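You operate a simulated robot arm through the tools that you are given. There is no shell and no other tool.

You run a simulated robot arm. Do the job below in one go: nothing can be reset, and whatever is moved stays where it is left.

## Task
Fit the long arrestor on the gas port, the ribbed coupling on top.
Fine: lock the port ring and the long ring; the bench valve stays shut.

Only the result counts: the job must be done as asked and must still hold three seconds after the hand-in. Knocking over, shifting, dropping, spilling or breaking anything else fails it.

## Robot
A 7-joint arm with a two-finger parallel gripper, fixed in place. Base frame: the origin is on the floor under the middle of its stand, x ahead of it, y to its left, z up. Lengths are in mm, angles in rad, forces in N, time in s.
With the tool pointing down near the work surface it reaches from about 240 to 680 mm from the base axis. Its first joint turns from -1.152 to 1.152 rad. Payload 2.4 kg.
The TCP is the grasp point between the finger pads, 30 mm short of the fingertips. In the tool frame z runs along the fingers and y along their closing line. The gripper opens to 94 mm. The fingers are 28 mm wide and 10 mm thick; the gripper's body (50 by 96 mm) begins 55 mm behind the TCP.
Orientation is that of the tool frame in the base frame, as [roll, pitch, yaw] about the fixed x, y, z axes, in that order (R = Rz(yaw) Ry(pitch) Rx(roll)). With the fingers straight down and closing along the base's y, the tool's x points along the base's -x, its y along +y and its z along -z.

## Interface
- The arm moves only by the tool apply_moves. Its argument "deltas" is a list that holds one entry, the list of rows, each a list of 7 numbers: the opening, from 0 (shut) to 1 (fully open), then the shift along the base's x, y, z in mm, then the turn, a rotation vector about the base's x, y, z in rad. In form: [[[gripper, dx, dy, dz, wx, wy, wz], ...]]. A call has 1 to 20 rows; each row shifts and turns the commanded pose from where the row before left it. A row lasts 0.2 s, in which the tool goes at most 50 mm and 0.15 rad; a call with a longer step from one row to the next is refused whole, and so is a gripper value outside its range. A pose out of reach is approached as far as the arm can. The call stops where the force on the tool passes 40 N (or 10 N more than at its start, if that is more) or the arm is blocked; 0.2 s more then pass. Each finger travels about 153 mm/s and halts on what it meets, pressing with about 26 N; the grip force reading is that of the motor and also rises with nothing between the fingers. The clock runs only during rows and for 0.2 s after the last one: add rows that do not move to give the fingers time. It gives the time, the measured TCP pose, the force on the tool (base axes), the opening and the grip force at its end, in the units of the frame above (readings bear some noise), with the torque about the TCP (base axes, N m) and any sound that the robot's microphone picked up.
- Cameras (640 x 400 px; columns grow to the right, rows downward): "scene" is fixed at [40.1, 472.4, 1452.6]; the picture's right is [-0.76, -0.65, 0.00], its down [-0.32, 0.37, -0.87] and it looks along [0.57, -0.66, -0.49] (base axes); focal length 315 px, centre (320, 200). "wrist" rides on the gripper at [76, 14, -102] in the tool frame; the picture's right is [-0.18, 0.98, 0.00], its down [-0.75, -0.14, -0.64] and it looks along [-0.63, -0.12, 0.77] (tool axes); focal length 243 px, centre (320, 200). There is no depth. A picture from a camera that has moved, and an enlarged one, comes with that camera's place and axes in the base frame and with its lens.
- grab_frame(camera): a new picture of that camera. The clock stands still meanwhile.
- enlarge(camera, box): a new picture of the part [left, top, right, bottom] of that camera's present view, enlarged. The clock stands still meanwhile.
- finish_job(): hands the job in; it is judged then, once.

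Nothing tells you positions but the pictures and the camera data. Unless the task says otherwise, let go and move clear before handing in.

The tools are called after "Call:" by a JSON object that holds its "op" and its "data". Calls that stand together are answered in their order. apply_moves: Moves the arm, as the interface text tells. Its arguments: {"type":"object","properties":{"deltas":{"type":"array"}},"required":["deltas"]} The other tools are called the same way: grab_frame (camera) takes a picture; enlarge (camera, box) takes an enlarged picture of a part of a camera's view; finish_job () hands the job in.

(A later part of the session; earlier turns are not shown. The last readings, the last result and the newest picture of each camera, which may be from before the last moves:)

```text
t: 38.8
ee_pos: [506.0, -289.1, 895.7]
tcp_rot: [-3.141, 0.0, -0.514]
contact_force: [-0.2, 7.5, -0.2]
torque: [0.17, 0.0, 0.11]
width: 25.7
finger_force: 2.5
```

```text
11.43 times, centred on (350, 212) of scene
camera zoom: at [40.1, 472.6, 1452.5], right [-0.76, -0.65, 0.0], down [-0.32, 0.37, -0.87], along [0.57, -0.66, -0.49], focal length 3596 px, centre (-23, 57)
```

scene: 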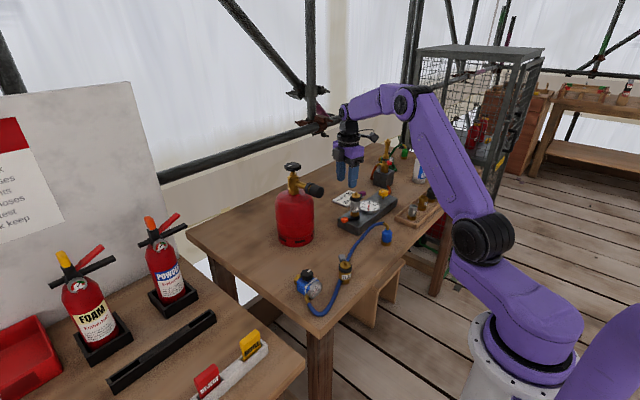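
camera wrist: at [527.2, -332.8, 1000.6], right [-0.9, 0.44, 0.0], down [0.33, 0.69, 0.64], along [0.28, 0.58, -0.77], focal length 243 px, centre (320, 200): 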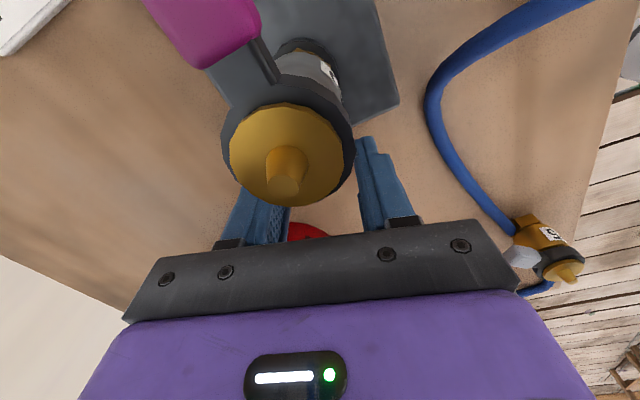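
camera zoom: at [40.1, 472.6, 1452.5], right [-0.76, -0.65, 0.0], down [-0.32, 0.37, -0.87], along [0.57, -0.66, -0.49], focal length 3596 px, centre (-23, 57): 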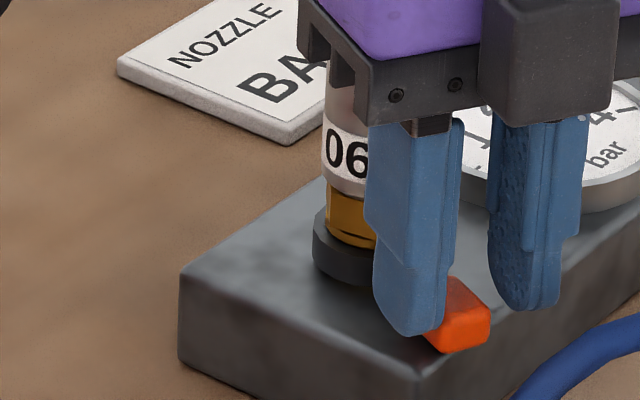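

Call:
{"op": "apply_moves", "data": {"deltas": [[[0.24, -0.5, -1.5, 0, 0, 0, 0], [0.24, 0, 0, 0, 0, 0, 0]]]}}

Call:
{"op": "enlarge", "data": {"camera": "scene", "box": [330, 195, 370, 230]}}

```text
t: 39.4
ee_pos: [506.4, -289.8, 896.3]
tcp_rot: [3.141, 0.0, -0.513]
contact_force: [0.7, 11.7, 0.5]
torque: [0.3, -0.01, 0.22]
width: 28.6
finger_force: 5.4
```

```text
11.43 times, centred on (350, 212) of scene
camera zoom: at [40.1, 472.7, 1452.5], right [-0.76, -0.65, 0.0], down [-0.32, 0.37, -0.87], along [0.57, -0.66, -0.49], focal length 3596 px, centre (-23, 57)
```

zoom: 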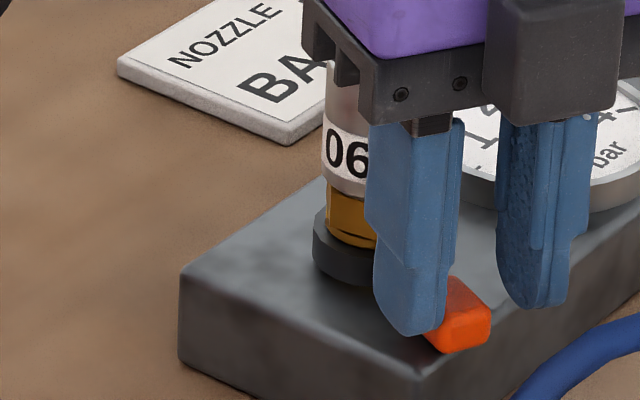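

The lever has stopped hard at about 155°, roughly 80° from where it started. I'll ease off, open the fingers and rise so I can inspect the ring and the seat.

Call:
{"op": "apply_moves", "data": {"deltas": [[[0.24, 1.2, 3.5, 0, 0, 0, 0], [0.35, 0, 0, 0, 0, 0, 0], [0.35, 0, 0, 20, 0, 0, 0], [0.35, -5, 0, 30, 0, 0, 0], [0.4, -15, 0, 40, 0, 0, 0], [0.4, -15, 0, 30, 0, 0, 0], [0.4, 0, 0, 0, 0, 0, 0]]]}}

Call:
{"op": "enlarge", "data": {"camera": "scene", "box": [335, 190, 375, 225]}}

Call:
{"op": "grab_frame", "data": {"camera": "wrist"}}

Call:
{"op": "enlarge", "data": {"camera": "scene", "box": [345, 205, 365, 220]}}

```text
t: 41.0
ee_pos: [470.1, -288.6, 1015.4]
tcp_rot: [3.139, 0.001, -0.519]
contact_force: [0.4, 0.0, 0.5]
torque: [0.02, -0.03, 0.02]
width: 37.4
finger_force: 0.0
```

```text
11.43 times, centred on (355, 208) of scene
camera zoom: at [40.1, 472.4, 1452.6], right [-0.76, -0.65, 0.0], down [-0.32, 0.37, -0.87], along [0.57, -0.66, -0.49], focal length 3596 px, centre (-80, 114)
```

zoom: 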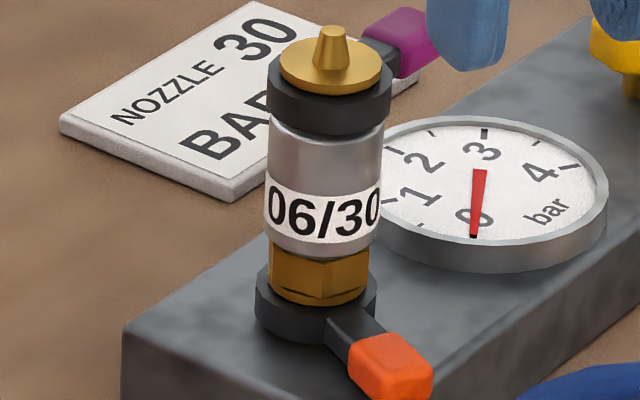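

```text
taken
camera wrist: at [529.9, -339.9, 1117.9], right [-0.65, -0.76, 0.0], down [-0.58, 0.5, 0.64], along [-0.49, 0.41, -0.77], focal length 243 px, centre (320, 200)
```

wrist: 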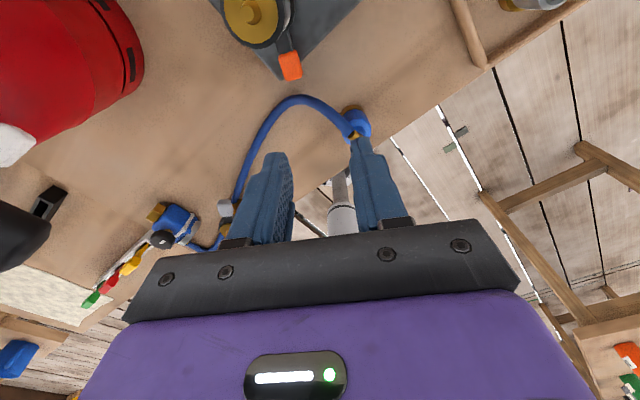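

```text
16.00 times, centred on (355, 212) of scene
camera zoom: at [40.1, 472.4, 1452.6], right [-0.76, -0.65, 0.0], down [-0.32, 0.37, -0.87], along [0.57, -0.66, -0.49], focal length 5035 px, centre (-240, 0)
```

zoom: 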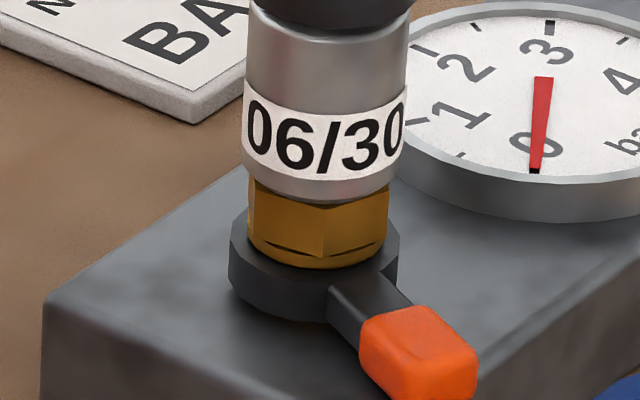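

The port ring has swung about 78° from one stop to the other and the arrestor still stands straight. Before going on I'll grip the arrestor and try a very small pull to confirm that it's held.

Call:
{"op": "apply_moves", "data": {"deltas": [[[0.55, 4, -1, 8, 0, 0, -0.135], [0.55, 8, -2, 8, 0, 0, -0.135], [0.55, 9, -2, 2, 0, 0, -0.135], [0.55, 10, -2, 0, 0, 0, -0.135], [0.55, 10, -2, 0, 0, 0, -0.135], [0.55, 10, -2, 0, 0, 0, -0.135], [0.55, 10, -2, 0, 0, 0, -0.135], [0.55, 9, -2, 0, 0, 0, -0.135], [0.55, 8, -2, 0, 0, 0, -0.135], [0.55, 0, 0, 0, 0, 0, 0]]]}}

Call:
{"op": "grab_frame", "data": {"camera": "wrist"}}

Call:
{"op": "enlarge", "data": {"camera": "wrist", "box": [260, 80, 380, 160]}}

```text
t: 43.2
ee_pos: [549.8, -304.9, 1034.6]
tcp_rot: [3.141, -0.001, -1.733]
contact_force: [-0.2, -0.3, 0.2]
torque: [-0.01, -0.02, 0.0]
width: 51.8
finger_force: 0.0
```

```text
taken
camera wrist: at [522.8, -379.6, 1135.7], right [-0.94, 0.34, 0.0], down [0.26, 0.72, 0.64], along [0.22, 0.6, -0.77], focal length 243 px, centre (320, 200)
```

wrist: 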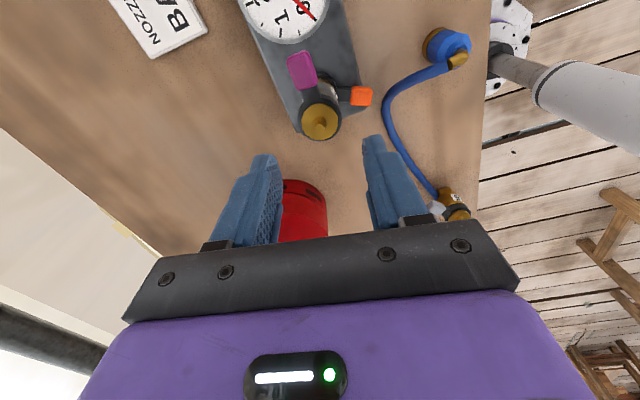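

```text
5.00 times, centred on (320, 120) of wrist
camera zoom: at [522.8, -379.6, 1135.7], right [-0.94, 0.34, 0.0], down [0.26, 0.72, 0.64], along [0.22, 0.6, -0.77], focal length 1213 px, centre (320, 600)
```

zoom: 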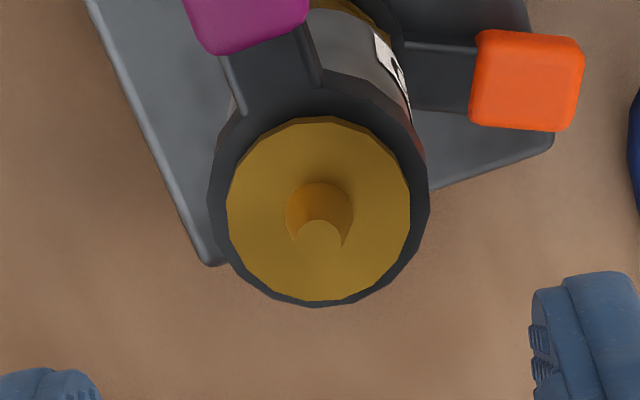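

Call:
{"op": "apply_moves", "data": {"deltas": [[[0.55, 0.2, 1, -30, 0, 0, 0], [0.55, 0, 0, -30, 0, 0, 0], [0.55, 0, 0, -30, 0, 0, 0], [0.55, 0, 0, -20, 0, 0, 0], [0.55, 0, 0, -6, 0, 0, 0], [0.55, 0, 0, 0, 0, 0, 0]]]}}

Call:
{"op": "enlarge", "data": {"camera": "scene", "box": [330, 180, 380, 225]}}

```text
t: 44.6
ee_pos: [550.2, -303.8, 918.0]
tcp_rot: [-3.14, 0.0, -1.73]
contact_force: [-0.3, 1.0, -0.1]
torque: [0.03, 0.0, 0.0]
width: 51.4
finger_force: 0.0
```

```text
8.89 times, centred on (355, 202) of scene
camera zoom: at [40.1, 472.4, 1452.6], right [-0.76, -0.65, 0.0], down [-0.32, 0.37, -0.87], along [0.57, -0.66, -0.49], focal length 2797 px, centre (9, 178)
```

zoom: 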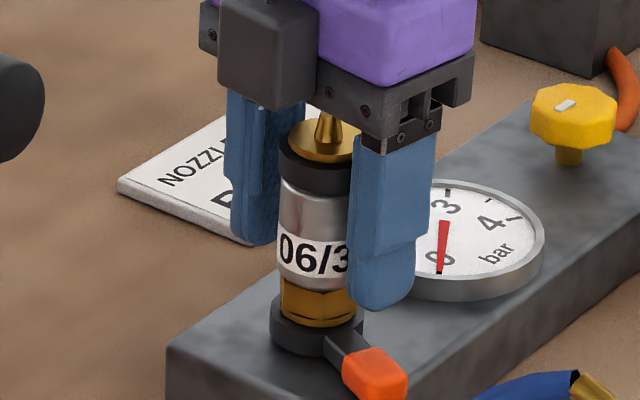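

Well centred around the body. I'll close gently and make a 1.5 mm test pull.

Call:
{"op": "apply_moves", "data": {"deltas": [[[0.45, 0, 0, 0, 0, 0, 0], [0.38, 0, 0, 0, 0, 0, 0], [0.3, 0, 0, 0, 0, 0, 0], [0.2, 0, 0, 0, 0, 0, 0], [0.2, 0, 0, 0, 0, 0, 0]]]}}

Call:
{"op": "apply_moves", "data": {"deltas": [[[0.2, 0, 0, 1, 0, 0, 0], [0.2, 0, 0, 0.5, 0, 0, 0], [0.2, 0, 0, 0, 0, 0, 0]]]}}

Call:
{"op": "enlarge", "data": {"camera": "scene", "box": [335, 190, 375, 225]}}

```text
t: 45.8
ee_pos: [551.1, -304.1, 917.0]
tcp_rot: [3.142, 0.0, -1.731]
contact_force: [2.0, 0.5, -0.2]
torque: [-0.03, 0.0, -0.25]
width: 32.4
finger_force: 26.0
```

```text
t: 46.6
ee_pos: [550.5, -304.2, 917.1]
tcp_rot: [3.141, 0.0, -1.732]
contact_force: [9.4, -5.0, -21.6]
torque: [-0.13, -0.17, -0.33]
width: 32.6
finger_force: 26.2
```

```text
11.43 times, centred on (355, 208) of scene
camera zoom: at [40.7, 472.0, 1452.7], right [-0.76, -0.65, 0.0], down [-0.32, 0.37, -0.87], along [0.57, -0.66, -0.49], focal length 3596 px, centre (-80, 114)
```

zoom: 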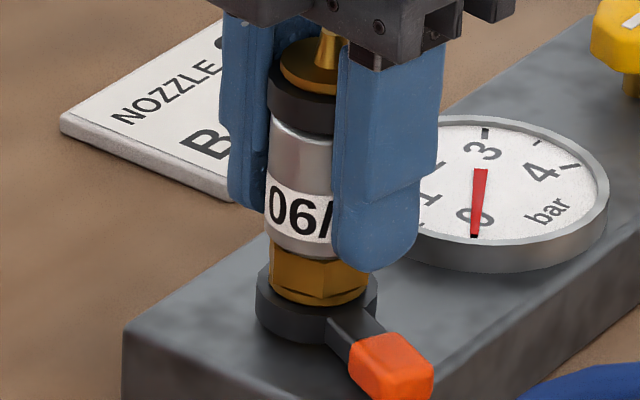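

A 1.5 mm pull gave 21 N of resistance and no movement, so the port ring is locked. I'll lower back, release and rise.

Call:
{"op": "apply_moves", "data": {"deltas": [[[0.2, 0, 0, -1, 0, 0, 0], [0.2, 0, 0, -0.5, 0, 0, 0], [0.2, 0, 0, 0, 0, 0, 0], [0.38, 0, 0, 0, 0, 0, 0], [0.45, 0, 0, 0, 0, 0, 0], [0.55, 0, 0, 0, 0, 0, 0], [0.55, 0, 0, 10, 0, 0, 0], [0.55, 0, 0, 30, 0, 0, 0], [0.55, 0, 0, 40, 0, 0, 0], [0.55, 0, 0, 30, 0, 0, 0], [0.55, 0, 0, 0, 0, 0, 0]]]}}

Call:
{"op": "enlarge", "data": {"camera": "scene", "box": [300, 180, 420, 320]}}

Call:
{"op": "enlarge", "data": {"camera": "scene", "box": [330, 245, 370, 280]}}

Call:
{"op": "enlarge", "data": {"camera": "scene", "box": [290, 260, 350, 320]}}

```text
t: 49.0
ee_pos: [549.9, -303.8, 1028.3]
tcp_rot: [3.141, 0.001, -1.731]
contact_force: [-0.3, -1.0, 0.3]
torque: [-0.02, 0.01, 0.01]
width: 51.8
finger_force: 0.1
```

```text
2.86 times, centred on (360, 250) of scene
camera zoom: at [40.1, 472.4, 1452.6], right [-0.76, -0.65, 0.0], down [-0.32, 0.37, -0.87], along [0.57, -0.66, -0.49], focal length 899 px, centre (206, 57)
```

zoom: 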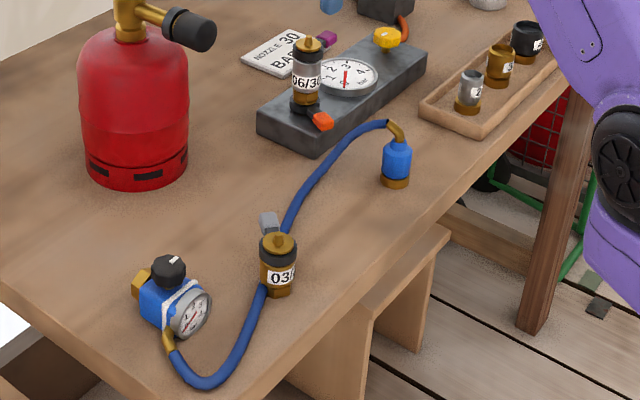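

```text
11.43 times, centred on (350, 262) of scene
camera zoom: at [40.1, 472.4, 1452.6], right [-0.76, -0.65, 0.0], down [-0.32, 0.37, -0.87], along [0.57, -0.66, -0.49], focal length 3596 px, centre (-23, -514)
```

zoom: 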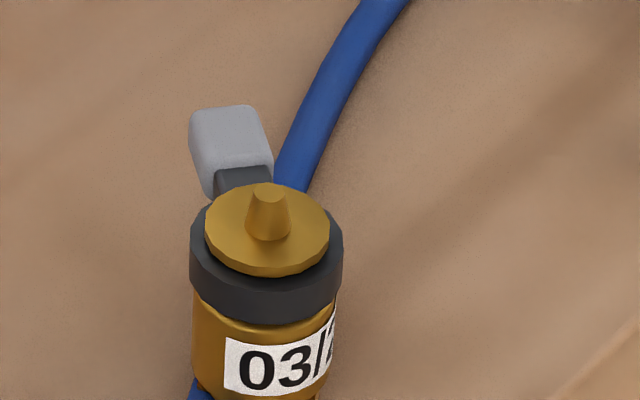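

```text
6.67 times, centred on (320, 290) of scene
camera zoom: at [40.1, 472.4, 1452.6], right [-0.76, -0.65, 0.0], down [-0.32, 0.37, -0.87], along [0.57, -0.66, -0.49], focal length 2098 px, centre (320, -400)
```

zoom: 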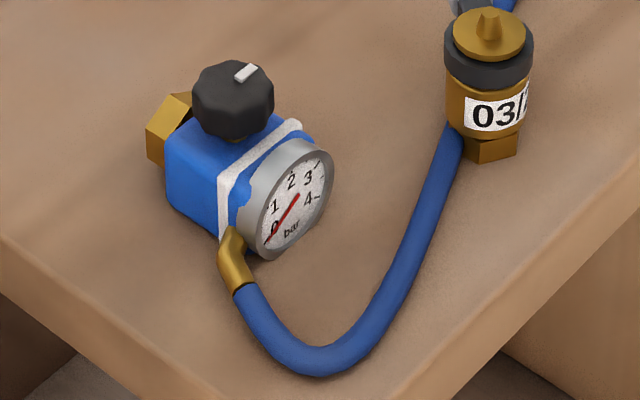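

Port ring locked and arrestor secure. Now I'll move to the blue coupling at about (411, -296), turning the hand so it closes along y and the elbow lies between the fingers.

Call:
{"op": "apply_moves", "data": {"deltas": [[[0.7, -10, 0, 0, 0, 0, -0.141], [0.75, -15, 1, 0, 0, 0, -0.141], [0.75, -15, 1, 0, 0, 0, -0.141], [0.75, -15, 1, 0, 0, 0, -0.141], [0.75, -15, 1, 0, 0, 0, -0.141], [0.75, -15, 1, -5, 0, 0, -0.141], [0.75, -15, 1, -10, 0, 0, -0.141], [0.75, -15, 1, -15, 0, 0, -0.141], [0.75, -14, 1, -15, 0, 0, -0.141], [0.75, -10, 0, -15, 0, 0, -0.141], [0.75, 0, 0, 0, 0, 0, 0]]]}}

Call:
{"op": "grab_frame", "data": {"camera": "wrist"}}

Call:
{"op": "enlarge", "data": {"camera": "wrist", "box": [250, 60, 390, 160]}}

```text
t: 51.4
ee_pos: [411.2, -296.6, 967.6]
tcp_rot: [-3.141, 0.002, 3.14]
contact_force: [-0.4, 0.6, 0.8]
torque: [0.0, 0.02, 0.0]
width: 70.6
finger_force: 0.1
```

```text
taken
camera wrist: at [334.2, -283.2, 1069.7], right [0.19, 0.98, 0.0], down [0.75, -0.14, 0.64], along [0.63, -0.12, -0.77], focal length 243 px, centre (320, 200)
```

wrist: 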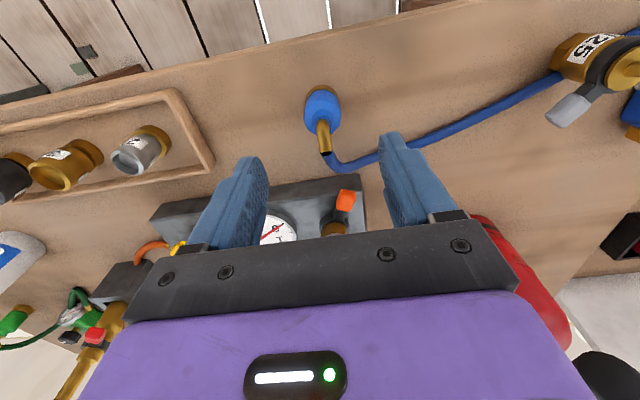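

```text
4.00 times, centred on (320, 110) of wrist
camera zoom: at [334.2, -283.2, 1069.7], right [0.19, 0.98, 0.0], down [0.75, -0.14, 0.64], along [0.63, -0.12, -0.77], focal length 970 px, centre (320, 560)
```

zoom: 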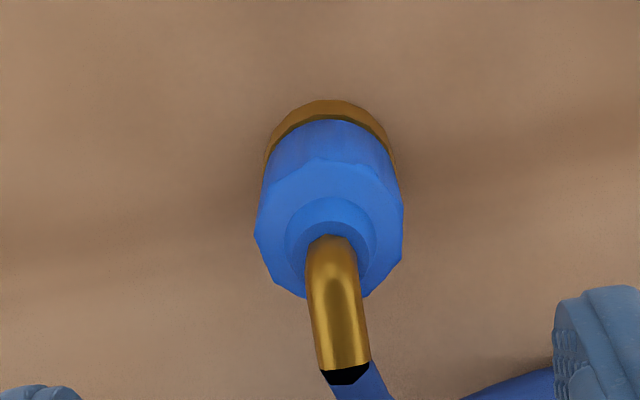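

The coupling axis is about (412.5, -295.2). I'll centre on it, go down around the body and close.

Call:
{"op": "apply_moves", "data": {"deltas": [[[0.6, 1.5, 1.6, -30, 0, 0, 0], [0.6, 0, 0, -30, 0, 0, 0], [0.6, 0, 0, -25, 0, 0, 0], [0.6, 0, 0, -10, 0, 0, 0], [0.6, 0, 0, 0, 0, 0, 0]]]}}

Call:
{"op": "grab_frame", "data": {"camera": "wrist"}}

Call:
{"op": "enlarge", "data": {"camera": "scene", "box": [350, 190, 420, 255]}}

```text
t: 52.6
ee_pos: [412.5, -295.4, 872.9]
tcp_rot: [3.141, 0.0, 3.141]
contact_force: [0.0, -0.6, -0.9]
torque: [-0.04, -0.01, 0.02]
width: 56.4
finger_force: 0.0
```

```text
taken
camera wrist: at [336.0, -281.8, 974.5], right [0.18, 0.98, 0.0], down [0.75, -0.14, 0.64], along [0.63, -0.12, -0.77], focal length 243 px, centre (320, 200)
```

wrist: 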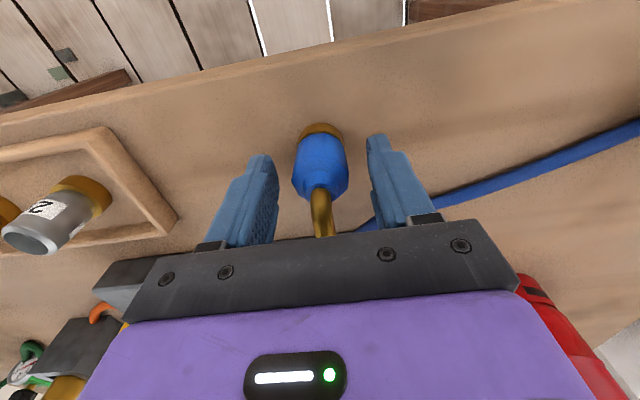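

```text
6.15 times, centred on (385, 222) of scene
camera zoom: at [40.1, 472.4, 1452.6], right [-0.76, -0.65, 0.0], down [-0.32, 0.37, -0.87], along [0.57, -0.66, -0.49], focal length 1937 px, centre (-80, 62)
```

zoom: 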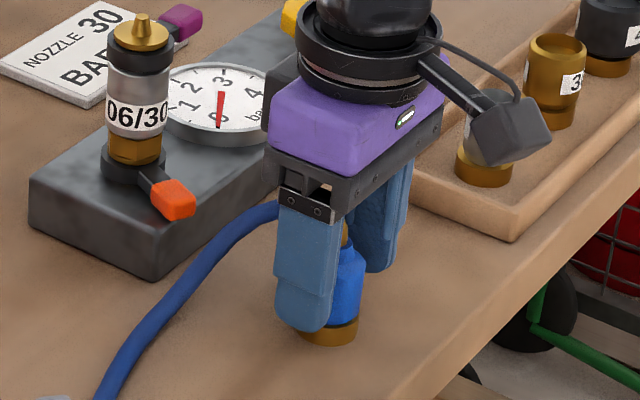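

Call:
{"op": "apply_moves", "data": {"deltas": [[[0.55, 0, 0, -8, 0, 0, 0], [0.5, 0, 0, -5, 0, 0, 0], [0.5, 0, 0, 0, 0, 0, 0]]]}}

Call:
{"op": "apply_moves", "data": {"deltas": [[[0.42, 0, 0, 0, 0, 0, 0], [0.38, 0, 0, 0, 0, 0, 0], [0.3, 0, 0, 0, 0, 0, 0], [0.2, 0, 0, 0, 0, 0, 0], [0.2, 0, 0, 0, 0, 0, 0]]]}}

Call:
{"op": "grab_frame", "data": {"camera": "wrist"}}

Call:
{"op": "enlarge", "data": {"camera": "scene", "box": [350, 190, 420, 255]}}

```text
t: 53.4
ee_pos: [412.6, -293.7, 859.7]
tcp_rot: [3.141, 0.003, -3.141]
contact_force: [0.3, -0.2, 0.2]
torque: [0.03, 0.02, -0.03]
width: 47.0
finger_force: 0.0
```

```text
t: 54.6
ee_pos: [412.9, -295.1, 859.5]
tcp_rot: [3.142, -0.001, -3.141]
contact_force: [-0.2, 1.0, 0.5]
torque: [-0.01, 0.0, -0.01]
width: 31.0
finger_force: 25.8
```

```text
taken
camera wrist: at [335.9, -281.7, 961.1], right [0.18, 0.98, 0.0], down [0.75, -0.14, 0.64], along [0.63, -0.12, -0.77], focal length 243 px, centre (320, 200)
```

wrist: 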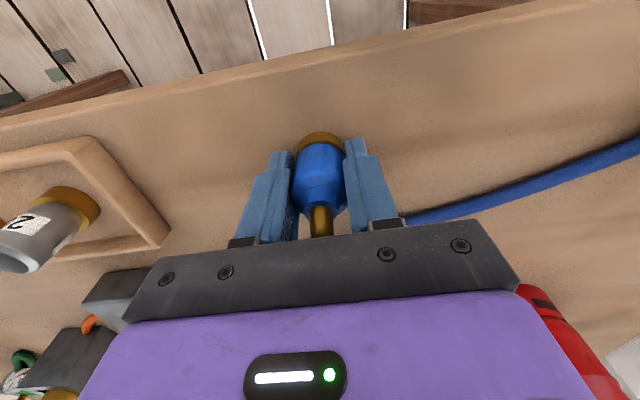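

```text
6.15 times, centred on (385, 222) of scene
camera zoom: at [40.1, 472.4, 1452.6], right [-0.76, -0.65, 0.0], down [-0.32, 0.37, -0.87], along [0.57, -0.66, -0.49], focal length 1937 px, centre (-80, 62)
```

zoom: 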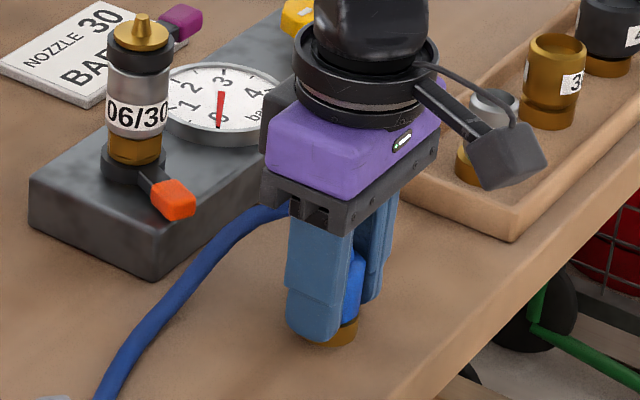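

Coupling gripped at 31 mm. I'll lift just 10 mm and see how the hose behaves.

Call:
{"op": "apply_moves", "data": {"deltas": [[[0.2, 0, 0, 4, 0, 0, 0], [0.2, 0, 0, 6, 0, 0, 0], [0.2, 0, 0, 0, 0, 0, 0]]]}}

Call:
{"op": "enlarge", "data": {"camera": "scene", "box": [290, 190, 420, 320]}}

Call:
{"op": "enlarge", "data": {"camera": "scene", "box": [330, 245, 370, 280]}}

```text
t: 55.4
ee_pos: [412.2, -293.9, 870.4]
tcp_rot: [3.141, 0.0, 3.141]
contact_force: [0.5, 0.3, -1.1]
torque: [0.01, -0.03, 0.0]
width: 31.0
finger_force: 25.9
```

```text
3.08 times, centred on (355, 255) of scene
camera zoom: at [40.1, 472.4, 1452.6], right [-0.76, -0.65, 0.0], down [-0.32, 0.37, -0.87], along [0.57, -0.66, -0.49], focal length 968 px, centre (212, 31)
```

zoom: 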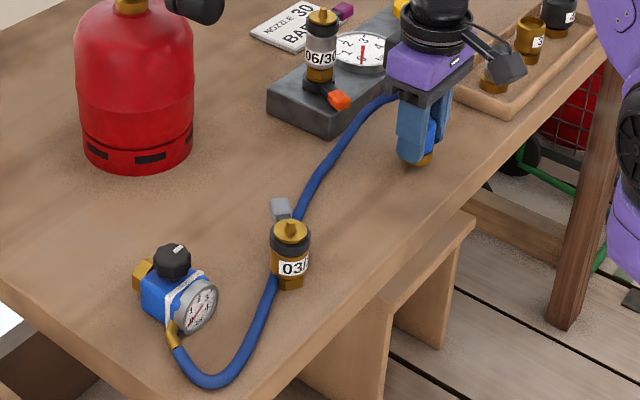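

```text
11.43 times, centred on (350, 262) of scene
camera zoom: at [40.1, 472.4, 1452.6], right [-0.76, -0.65, 0.0], down [-0.32, 0.37, -0.87], along [0.57, -0.66, -0.49], focal length 3596 px, centre (-23, -514)
```

zoom: 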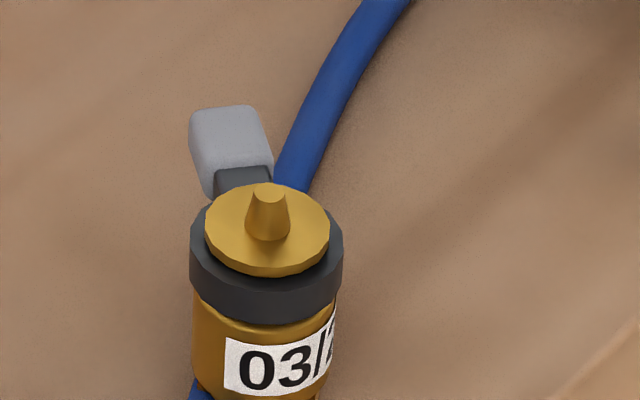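

Call:
{"op": "apply_moves", "data": {"deltas": [[[0.2, 5, 15, 2, 0, 0, 0], [0.2, 7, 15, 0, 0, 0, 0], [0.2, 8, 15, 0, 0, 0, 0], [0.2, 8, 10, 0, 0, 0, 0], [0.2, 0, 0, 0, 0, 0, 0]]]}}

Call:
{"op": "enlarge", "data": {"camera": "scene", "box": [290, 190, 420, 320]}}

Call:
{"op": "enlarge", "data": {"camera": "scene", "box": [330, 235, 380, 280]}}

```text
t: 56.6
ee_pos: [440.3, -238.6, 872.7]
tcp_rot: [-3.141, -0.001, 3.141]
contact_force: [-1.0, -1.1, -0.7]
torque: [0.01, -0.04, 0.01]
width: 31.1
finger_force: 25.9
```

```text
3.08 times, centred on (355, 255) of scene
camera zoom: at [40.1, 472.4, 1452.6], right [-0.76, -0.65, 0.0], down [-0.32, 0.37, -0.87], along [0.57, -0.66, -0.49], focal length 968 px, centre (212, 31)
```

zoom: 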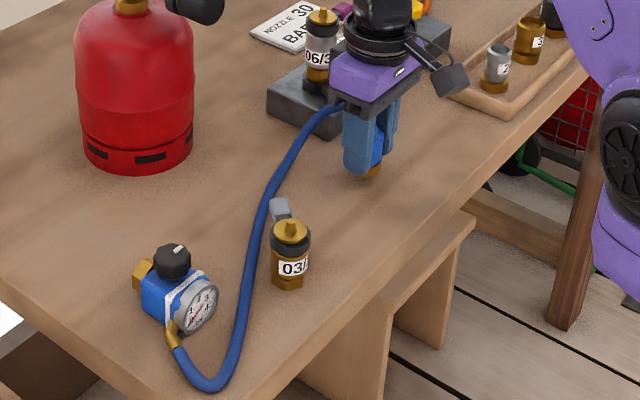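

```text
8.89 times, centred on (355, 258) of scene
camera zoom: at [40.1, 472.4, 1452.6], right [-0.76, -0.65, 0.0], down [-0.32, 0.37, -0.87], along [0.57, -0.66, -0.49], focal length 2797 px, centre (9, -311)
```

zoom: 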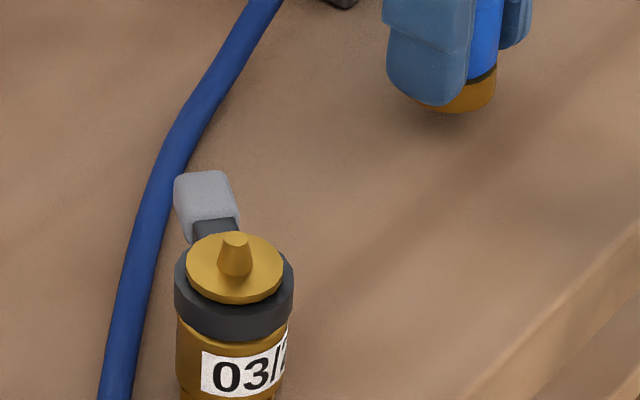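

The hose slid out from under the bronze arrestor's lever and the bronze hasn't moved. I'll carry the coupling low toward +x so the hose stays clear, then check again.

Call:
{"op": "apply_moves", "data": {"deltas": [[[0.2, 15, 2, 2, 0, 0, 0], [0.2, 20, 2, 2, 0, 0, 0], [0.2, 20, 2, 2, 0, 0, 0], [0.2, 18, 2, 2, 0, 0, 0], [0.2, 0, 0, 0, 0, 0, 0]]]}}

Call:
{"op": "enlarge", "data": {"camera": "scene", "box": [280, 180, 410, 320]}}

Call:
{"op": "enlarge", "data": {"camera": "scene", "box": [330, 235, 380, 280]}}

```text
t: 57.8
ee_pos: [513.9, -231.2, 881.0]
tcp_rot: [3.14, -0.001, 3.142]
contact_force: [0.5, 0.9, -0.8]
torque: [0.03, 0.0, 0.0]
width: 31.1
finger_force: 26.2
```

```text
2.86 times, centred on (345, 250) of scene
camera zoom: at [40.1, 472.4, 1452.6], right [-0.76, -0.65, 0.0], down [-0.32, 0.37, -0.87], along [0.57, -0.66, -0.49], focal length 899 px, centre (249, 57)
```

zoom: 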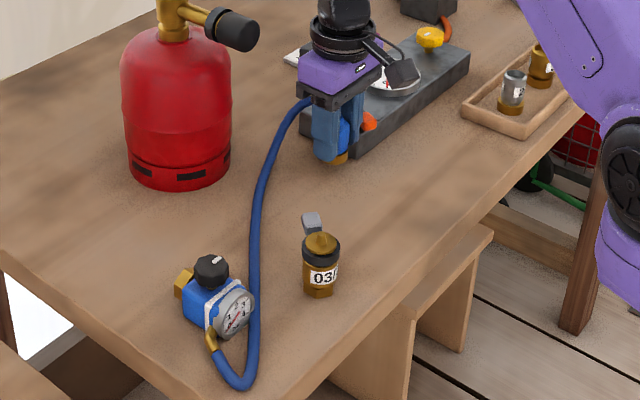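

```text
8.89 times, centred on (355, 258) of scene
camera zoom: at [40.1, 472.4, 1452.6], right [-0.76, -0.65, 0.0], down [-0.32, 0.37, -0.87], along [0.57, -0.66, -0.49], focal length 2797 px, centre (9, -311)
```

zoom: 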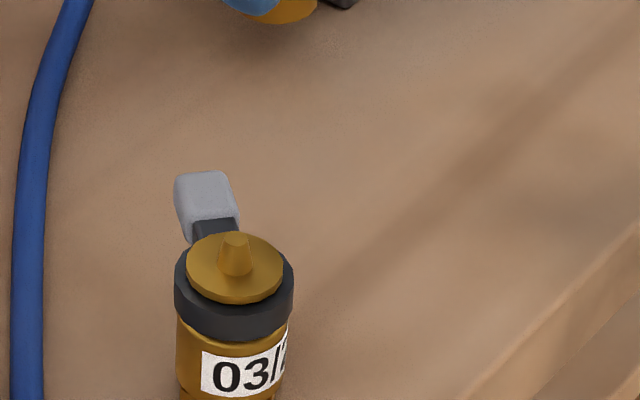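

Call:
{"op": "enlarge", "data": {"camera": "scene", "box": [290, 260, 350, 320]}}

```text
6.67 times, centred on (320, 290) of scene
camera zoom: at [40.1, 472.4, 1452.6], right [-0.76, -0.65, 0.0], down [-0.32, 0.37, -0.87], along [0.57, -0.66, -0.49], focal length 2098 px, centre (320, -400)
```

zoom: 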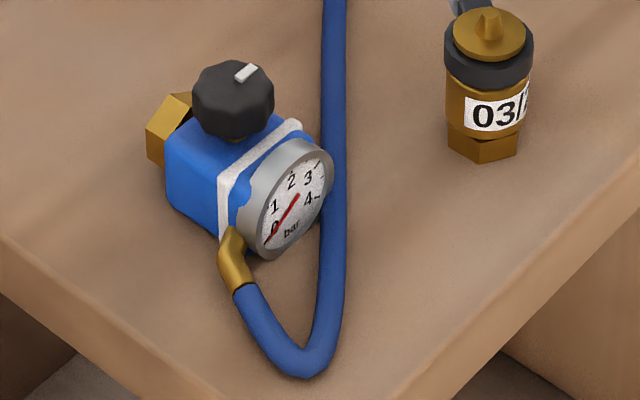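

The regulator and bronze arrestor are unmoved and the hose is clear. Now I'll raise the coupling, drifting toward the port, and check again.

Call:
{"op": "apply_moves", "data": {"deltas": [[[0.2, 2, -3, 20, 0, 0, 0], [0.2, 2, -3, 25, 0, 0, 0], [0.2, 2, -3, 25, 0, 0, 0], [0.2, 0, -3, 25, 0, 0, 0], [0.2, 0, -3, 20, 0, 0, 0], [0.2, 0, -3, 17, 0, 0, 0], [0.2, 0, 0, 0, 0, 0, 0]]]}}

Call:
{"op": "enlarge", "data": {"camera": "scene", "box": [280, 160, 410, 320]}}

Call:
{"op": "enlarge", "data": {"camera": "scene", "box": [290, 260, 350, 320]}}

```text
t: 59.4
ee_pos: [519.1, -250.9, 1013.3]
tcp_rot: [-3.141, 0.0, -3.141]
contact_force: [0.7, -1.0, -0.2]
torque: [0.0, 0.0, 0.0]
width: 31.0
finger_force: 26.3
```

```text
2.50 times, centred on (345, 240) of scene
camera zoom: at [40.1, 472.4, 1452.6], right [-0.76, -0.65, 0.0], down [-0.32, 0.37, -0.87], along [0.57, -0.66, -0.49], focal length 787 px, centre (258, 100)
```

zoom: 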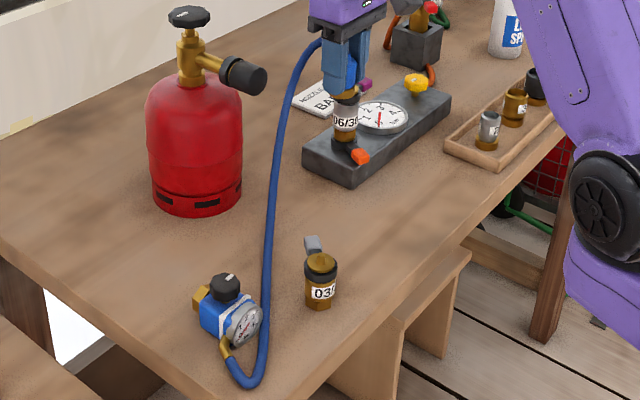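

```text
6.67 times, centred on (320, 290) of scene
camera zoom: at [40.1, 472.4, 1452.6], right [-0.76, -0.65, 0.0], down [-0.32, 0.37, -0.87], along [0.57, -0.66, -0.49], focal length 2098 px, centre (320, -400)
```

zoom: 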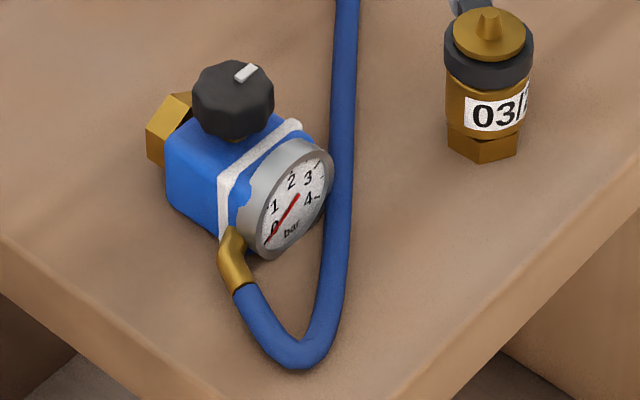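

All clear. Now I'll move over the arrestor while turning the coupling so its elbow faces the regulator (+y).

Call:
{"op": "apply_moves", "data": {"deltas": [[[0.2, 2, -4, 1, 0, 0, 0.14], [0.2, 3, -5, 0, 0, 0, 0.14], [0.2, 3, -5, 0, 0, 0, 0.14], [0.2, 3, -5, 0, 0, 0, 0.14], [0.2, 3, -6, 0, 0, 0, 0.14], [0.2, 3, -6, 0, 0, 0, 0.14], [0.2, 3, -6, 0, 0, 0, 0.14], [0.2, 3, -6, 0, 0, 0, 0.14], [0.2, 3, -5, 0, 0, 0, 0.14], [0.2, 3, -4, 0, 0, 0, 0.14], [0.2, 1.5, -2.7, 0, 0, 0, 0.14], [0.2, 0, 0, 0, 0, 0, 0]]]}}

Call:
{"op": "grab_frame", "data": {"camera": "wrist"}}

Call:
{"op": "enlarge", "data": {"camera": "scene", "box": [280, 160, 410, 320]}}

Call:
{"op": "enlarge", "data": {"camera": "scene", "box": [335, 165, 375, 200]}}

```text
t: 62.0
ee_pos: [549.7, -303.7, 1013.3]
tcp_rot: [-3.142, -0.001, -1.6]
contact_force: [-0.3, 0.0, -0.8]
torque: [0.01, 0.03, -0.01]
width: 31.0
finger_force: 26.1
```

```text
taken
camera wrist: at [533.1, -381.4, 1114.9], right [-0.98, 0.21, 0.0], down [0.16, 0.75, 0.64], along [0.14, 0.63, -0.77], focal length 243 px, centre (320, 200)
```

wrist: 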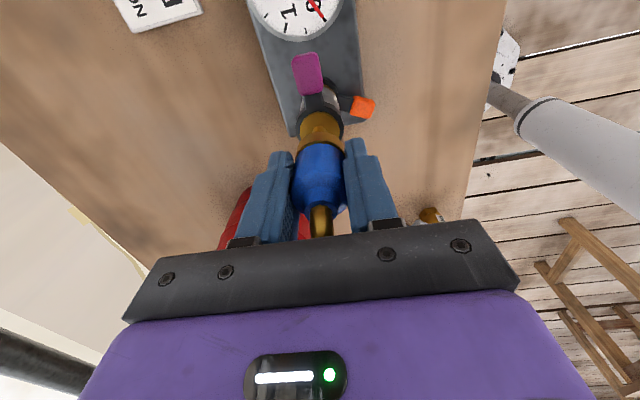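

```text
2.50 times, centred on (345, 240) of scene
camera zoom: at [40.1, 472.4, 1452.6], right [-0.76, -0.65, 0.0], down [-0.32, 0.37, -0.87], along [0.57, -0.66, -0.49], focal length 787 px, centre (258, 100)
```

zoom: 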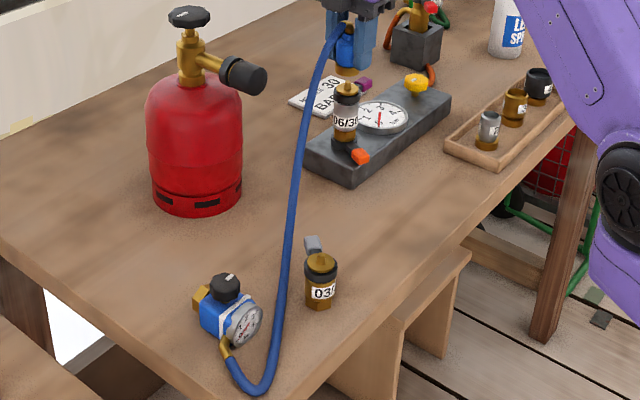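

```text
11.43 times, centred on (355, 182) of scene
camera zoom: at [40.1, 472.4, 1452.6], right [-0.76, -0.65, 0.0], down [-0.32, 0.37, -0.87], along [0.57, -0.66, -0.49], focal length 3596 px, centre (-80, 400)
```

zoom: 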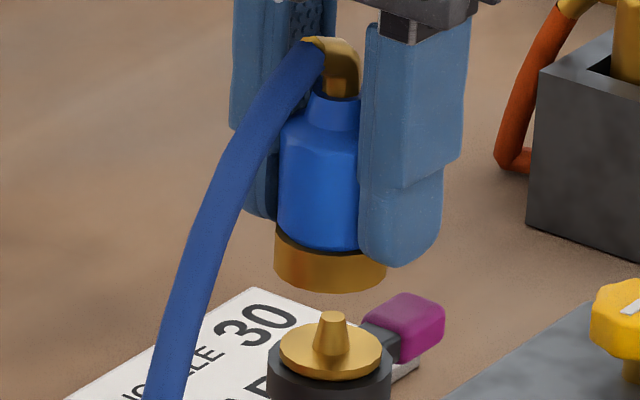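

Call:
{"op": "enlarge", "data": {"camera": "wrist", "box": [280, 70, 360, 140]}}

Call:
{"op": "enlarge", "data": {"camera": "wrist", "box": [270, 130, 370, 240]}}

```text
5.71 times, centred on (320, 105) of wrist
camera zoom: at [533.1, -381.4, 1114.9], right [-0.98, 0.21, 0.0], down [0.16, 0.75, 0.64], along [0.14, 0.63, -0.77], focal length 1386 px, centre (320, 743)
```

zoom: 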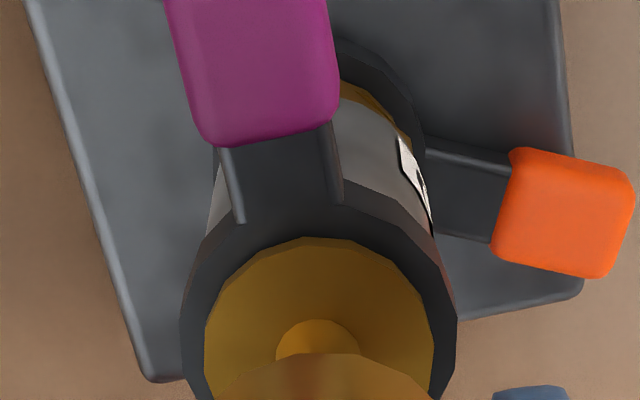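

```text
3.64 times, centred on (320, 185) of wrist
camera zoom: at [533.1, -381.4, 1114.9], right [-0.98, 0.21, 0.0], down [0.16, 0.75, 0.64], along [0.14, 0.63, -0.77], focal length 882 px, centre (320, 254)
```

zoom: 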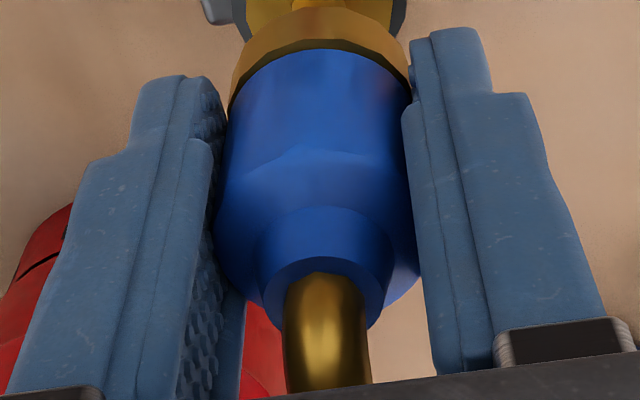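

Call:
{"op": "enlarge", "data": {"camera": "wrist", "box": [290, 118, 350, 158]}}

Call:
{"op": "enlarge", "data": {"camera": "scene", "box": [345, 170, 369, 194]}}

```text
10.00 times, centred on (320, 138) of wrist
camera zoom: at [533.1, -381.4, 1114.9], right [-0.98, 0.21, 0.0], down [0.16, 0.75, 0.64], along [0.14, 0.63, -0.77], focal length 2426 px, centre (320, 820)
```

zoom: 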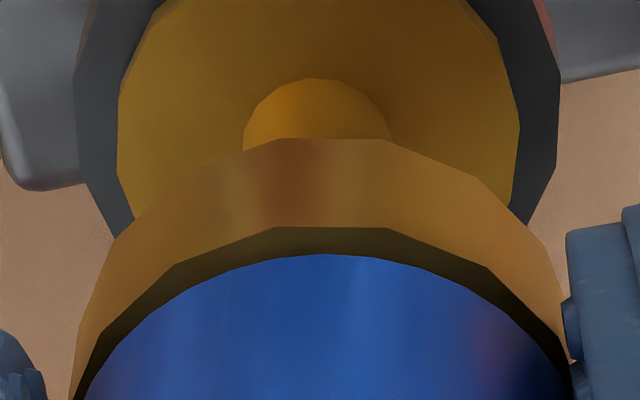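

```text
16.00 times, centred on (357, 182) of scene
camera zoom: at [40.1, 472.4, 1452.6], right [-0.76, -0.65, 0.0], down [-0.32, 0.37, -0.87], along [0.57, -0.66, -0.49], focal length 5035 px, centre (-272, 488)
```

zoom: 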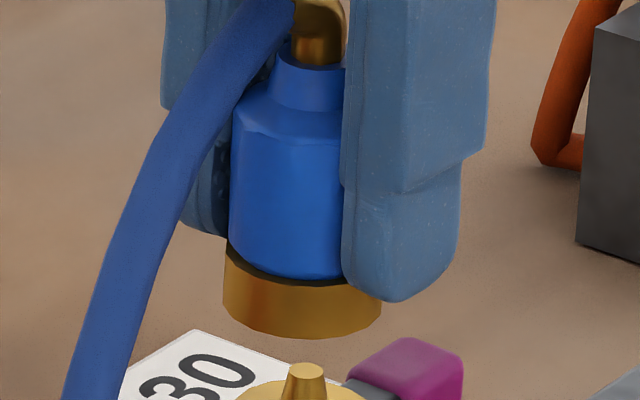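

The coupling sits about 3 mm too far toward +y relative to the arrestor cone, and the scene, wrist and TCP readings all agree on that. I'll correct it, lower to just above the cone and re-verify.

Call:
{"op": "apply_moves", "data": {"deltas": [[[0.2, 0.6, -3.2, 0, 0, 0, 0], [0.2, 0, 0, -5, 0, 0, 0], [0.2, 0, 0, -4, 0, 0, 0], [0.2, 0, 0, 0, 0, 0, 0]]]}}

Call:
{"op": "enlarge", "data": {"camera": "scene", "box": [345, 174, 369, 198]}}

Call:
{"op": "enlarge", "data": {"camera": "wrist", "box": [290, 118, 350, 158]}}

```text
t: 63.0
ee_pos: [551.1, -308.0, 1003.1]
tcp_rot: [3.141, -0.001, -1.601]
contact_force: [0.2, 0.8, -0.9]
torque: [0.01, -0.01, -0.02]
width: 31.1
finger_force: 25.3
```

```text
16.00 times, centred on (357, 186) of scene
camera zoom: at [40.1, 472.4, 1452.6], right [-0.76, -0.65, 0.0], down [-0.32, 0.37, -0.87], along [0.57, -0.66, -0.49], focal length 5035 px, centre (-272, 424)
```

zoom: 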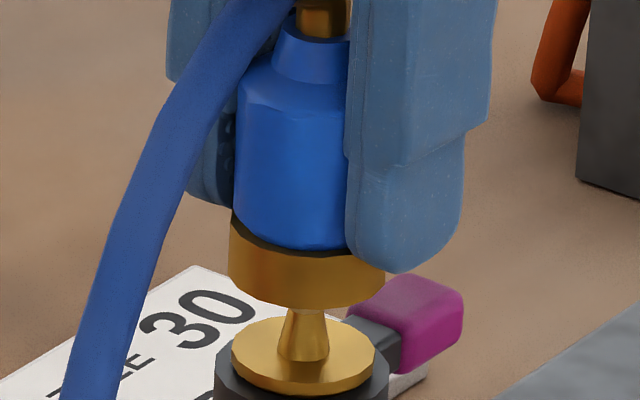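

```text
10.00 times, centred on (320, 138) of wrist
camera zoom: at [533.5, -384.8, 1105.4], right [-0.98, 0.21, 0.0], down [0.16, 0.75, 0.64], along [0.14, 0.63, -0.77], focal length 2426 px, centre (320, 820)
```

zoom: 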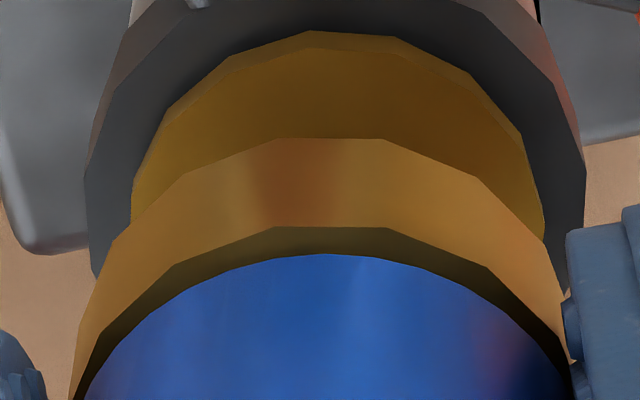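

Call:
{"op": "apply_moves", "data": {"deltas": [[[0.2, -0.5, 0.2, 0, 0, 0, 0], [0.2, 0, 0, -2, 0, 0, 0], [0.2, 0, 0, -2, 0, 0, 0], [0.2, 0, 0, 0, 0, 0, 0]]]}}

Call:
{"op": "enlarge", "data": {"camera": "scene", "box": [345, 174, 369, 198]}}

Call:
{"op": "enlarge", "data": {"camera": "wrist", "box": [290, 118, 350, 158]}}

```text
t: 64.0
ee_pos: [550.5, -307.7, 999.6]
tcp_rot: [3.141, 0.0, -1.602]
contact_force: [0.6, 1.0, -1.3]
torque: [-0.01, 0.0, 0.02]
width: 31.4
finger_force: 26.0
```

```text
16.00 times, centred on (357, 186) of scene
camera zoom: at [40.1, 472.4, 1452.6], right [-0.76, -0.65, 0.0], down [-0.32, 0.37, -0.87], along [0.57, -0.66, -0.49], focal length 5035 px, centre (-272, 424)
```

zoom: 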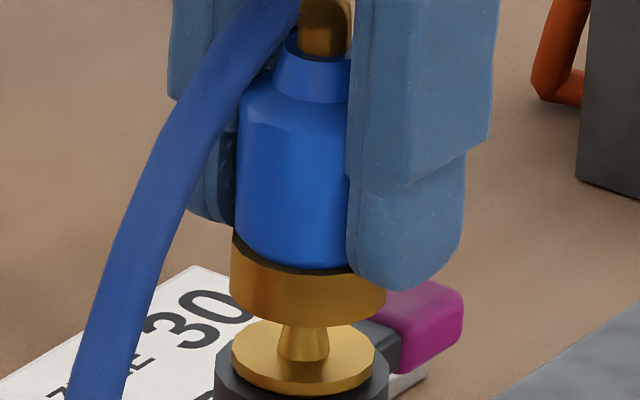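

```text
10.00 times, centred on (320, 138) of wrist
camera zoom: at [532.8, -384.5, 1101.6], right [-0.98, 0.21, 0.0], down [0.16, 0.75, 0.64], along [0.14, 0.63, -0.77], focal length 2426 px, centre (320, 820)
```

zoom: 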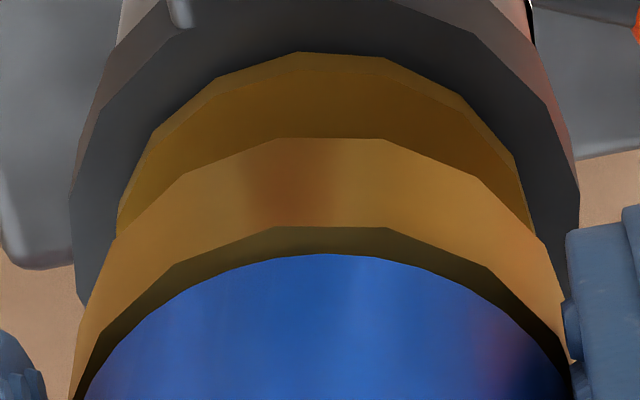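

Call:
{"op": "apply_moves", "data": {"deltas": [[[0.2, 0, 0, -2, 0, 0, 0], [0.2, 0, 0, -2, 0, 0, 0], [0.2, 0, 0, 0, 0, 0, 0]]]}}

Call:
{"op": "apply_moves", "data": {"deltas": [[[0.2, 0, 0, -2, 0, 0, 0], [0.2, 0, 0, -1, 0, 0, 0], [0.2, 0, 0, 0, 0, 0, 0]]]}}

Call:
{"op": "enlarge", "data": {"camera": "scene", "box": [345, 174, 369, 198]}}

Call:
{"op": "enlarge", "data": {"camera": "wrist", "box": [290, 118, 350, 158]}}

```text
t: 64.8
ee_pos: [550.9, -308.6, 996.4]
tcp_rot: [-3.141, 0.0, -1.602]
contact_force: [-0.3, 0.4, -1.0]
torque: [-0.02, 0.02, -0.01]
width: 31.0
finger_force: 26.1
```

```text
t: 65.6
ee_pos: [550.8, -307.8, 992.4]
tcp_rot: [-3.141, 0.0, -1.604]
contact_force: [-0.4, -0.1, -0.3]
torque: [0.02, 0.02, -0.01]
width: 31.2
finger_force: 25.8
```

```text
16.00 times, centred on (357, 186) of scene
camera zoom: at [40.1, 472.4, 1452.6], right [-0.76, -0.65, 0.0], down [-0.32, 0.37, -0.87], along [0.57, -0.66, -0.49], focal length 5035 px, centre (-272, 424)
```

zoom: 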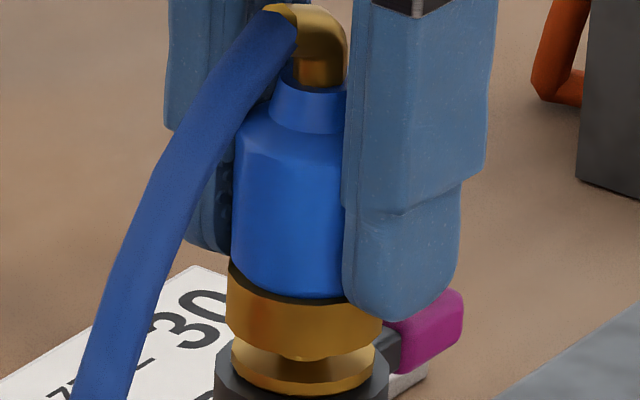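

```text
10.00 times, centred on (320, 138) of wrist
camera zoom: at [533.1, -384.3, 1094.7], right [-0.98, 0.21, 0.0], down [0.16, 0.75, 0.64], along [0.14, 0.63, -0.77], focal length 2426 px, centre (320, 820)
```

zoom: 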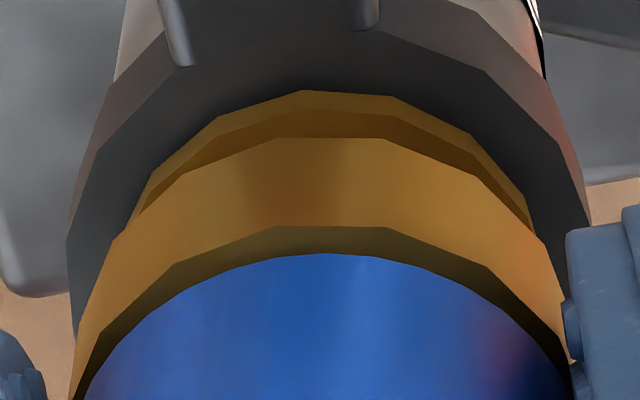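

Call:
{"op": "apply_moves", "data": {"deltas": [[[0.2, 0, 0, -2, 0, 0, 0], [0.2, 0, 0, -1.5, 0, 0, 0], [0.2, 0, 0, 0, 0, 0, 0]]]}}

Call:
{"op": "apply_moves", "data": {"deltas": [[[0.2, 0, 0, -1, 0, 0, 0], [0.2, 0, 0, 0, 0, 0, 0]]]}}

Call:
{"op": "enlarge", "data": {"camera": "scene", "box": [345, 174, 369, 198]}}

Call:
{"op": "enlarge", "data": {"camera": "wrist", "box": [290, 118, 350, 158]}}

```text
t: 66.4
ee_pos: [550.8, -307.3, 989.1]
tcp_rot: [-3.141, 0.001, -1.601]
contact_force: [0.3, -0.8, -1.6]
torque: [0.0, 0.01, -0.01]
width: 31.2
finger_force: 25.8
```

```text
t: 67.0
ee_pos: [549.4, -307.3, 987.8]
tcp_rot: [-3.142, -0.001, -1.603]
contact_force: [0.0, 0.4, -1.6]
torque: [0.01, 0.0, -0.01]
width: 31.2
finger_force: 25.9
```

```text
16.00 times, centred on (357, 186) of scene
camera zoom: at [40.1, 472.4, 1452.6], right [-0.76, -0.65, 0.0], down [-0.32, 0.37, -0.87], along [0.57, -0.66, -0.49], focal length 5035 px, centre (-272, 424)
```

zoom: 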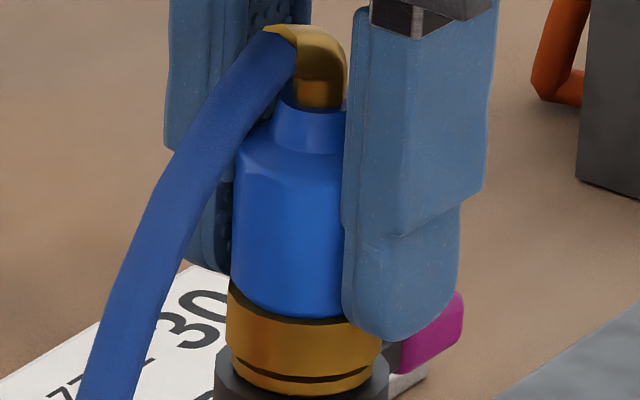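

```text
10.00 times, centred on (320, 138) of wrist
camera zoom: at [532.9, -384.3, 1090.2], right [-0.98, 0.21, 0.0], down [0.16, 0.75, 0.64], along [0.14, 0.63, -0.77], focal length 2426 px, centre (320, 820)
```

zoom: 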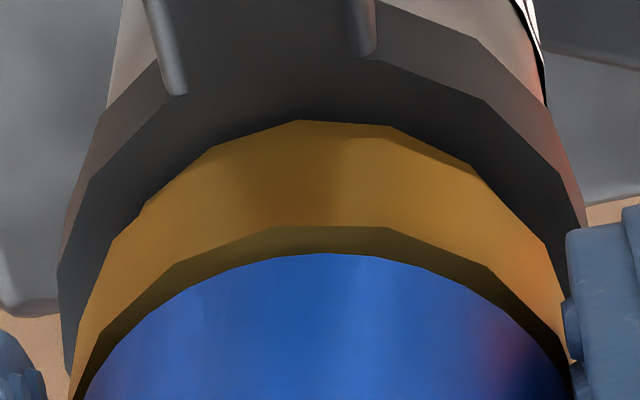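

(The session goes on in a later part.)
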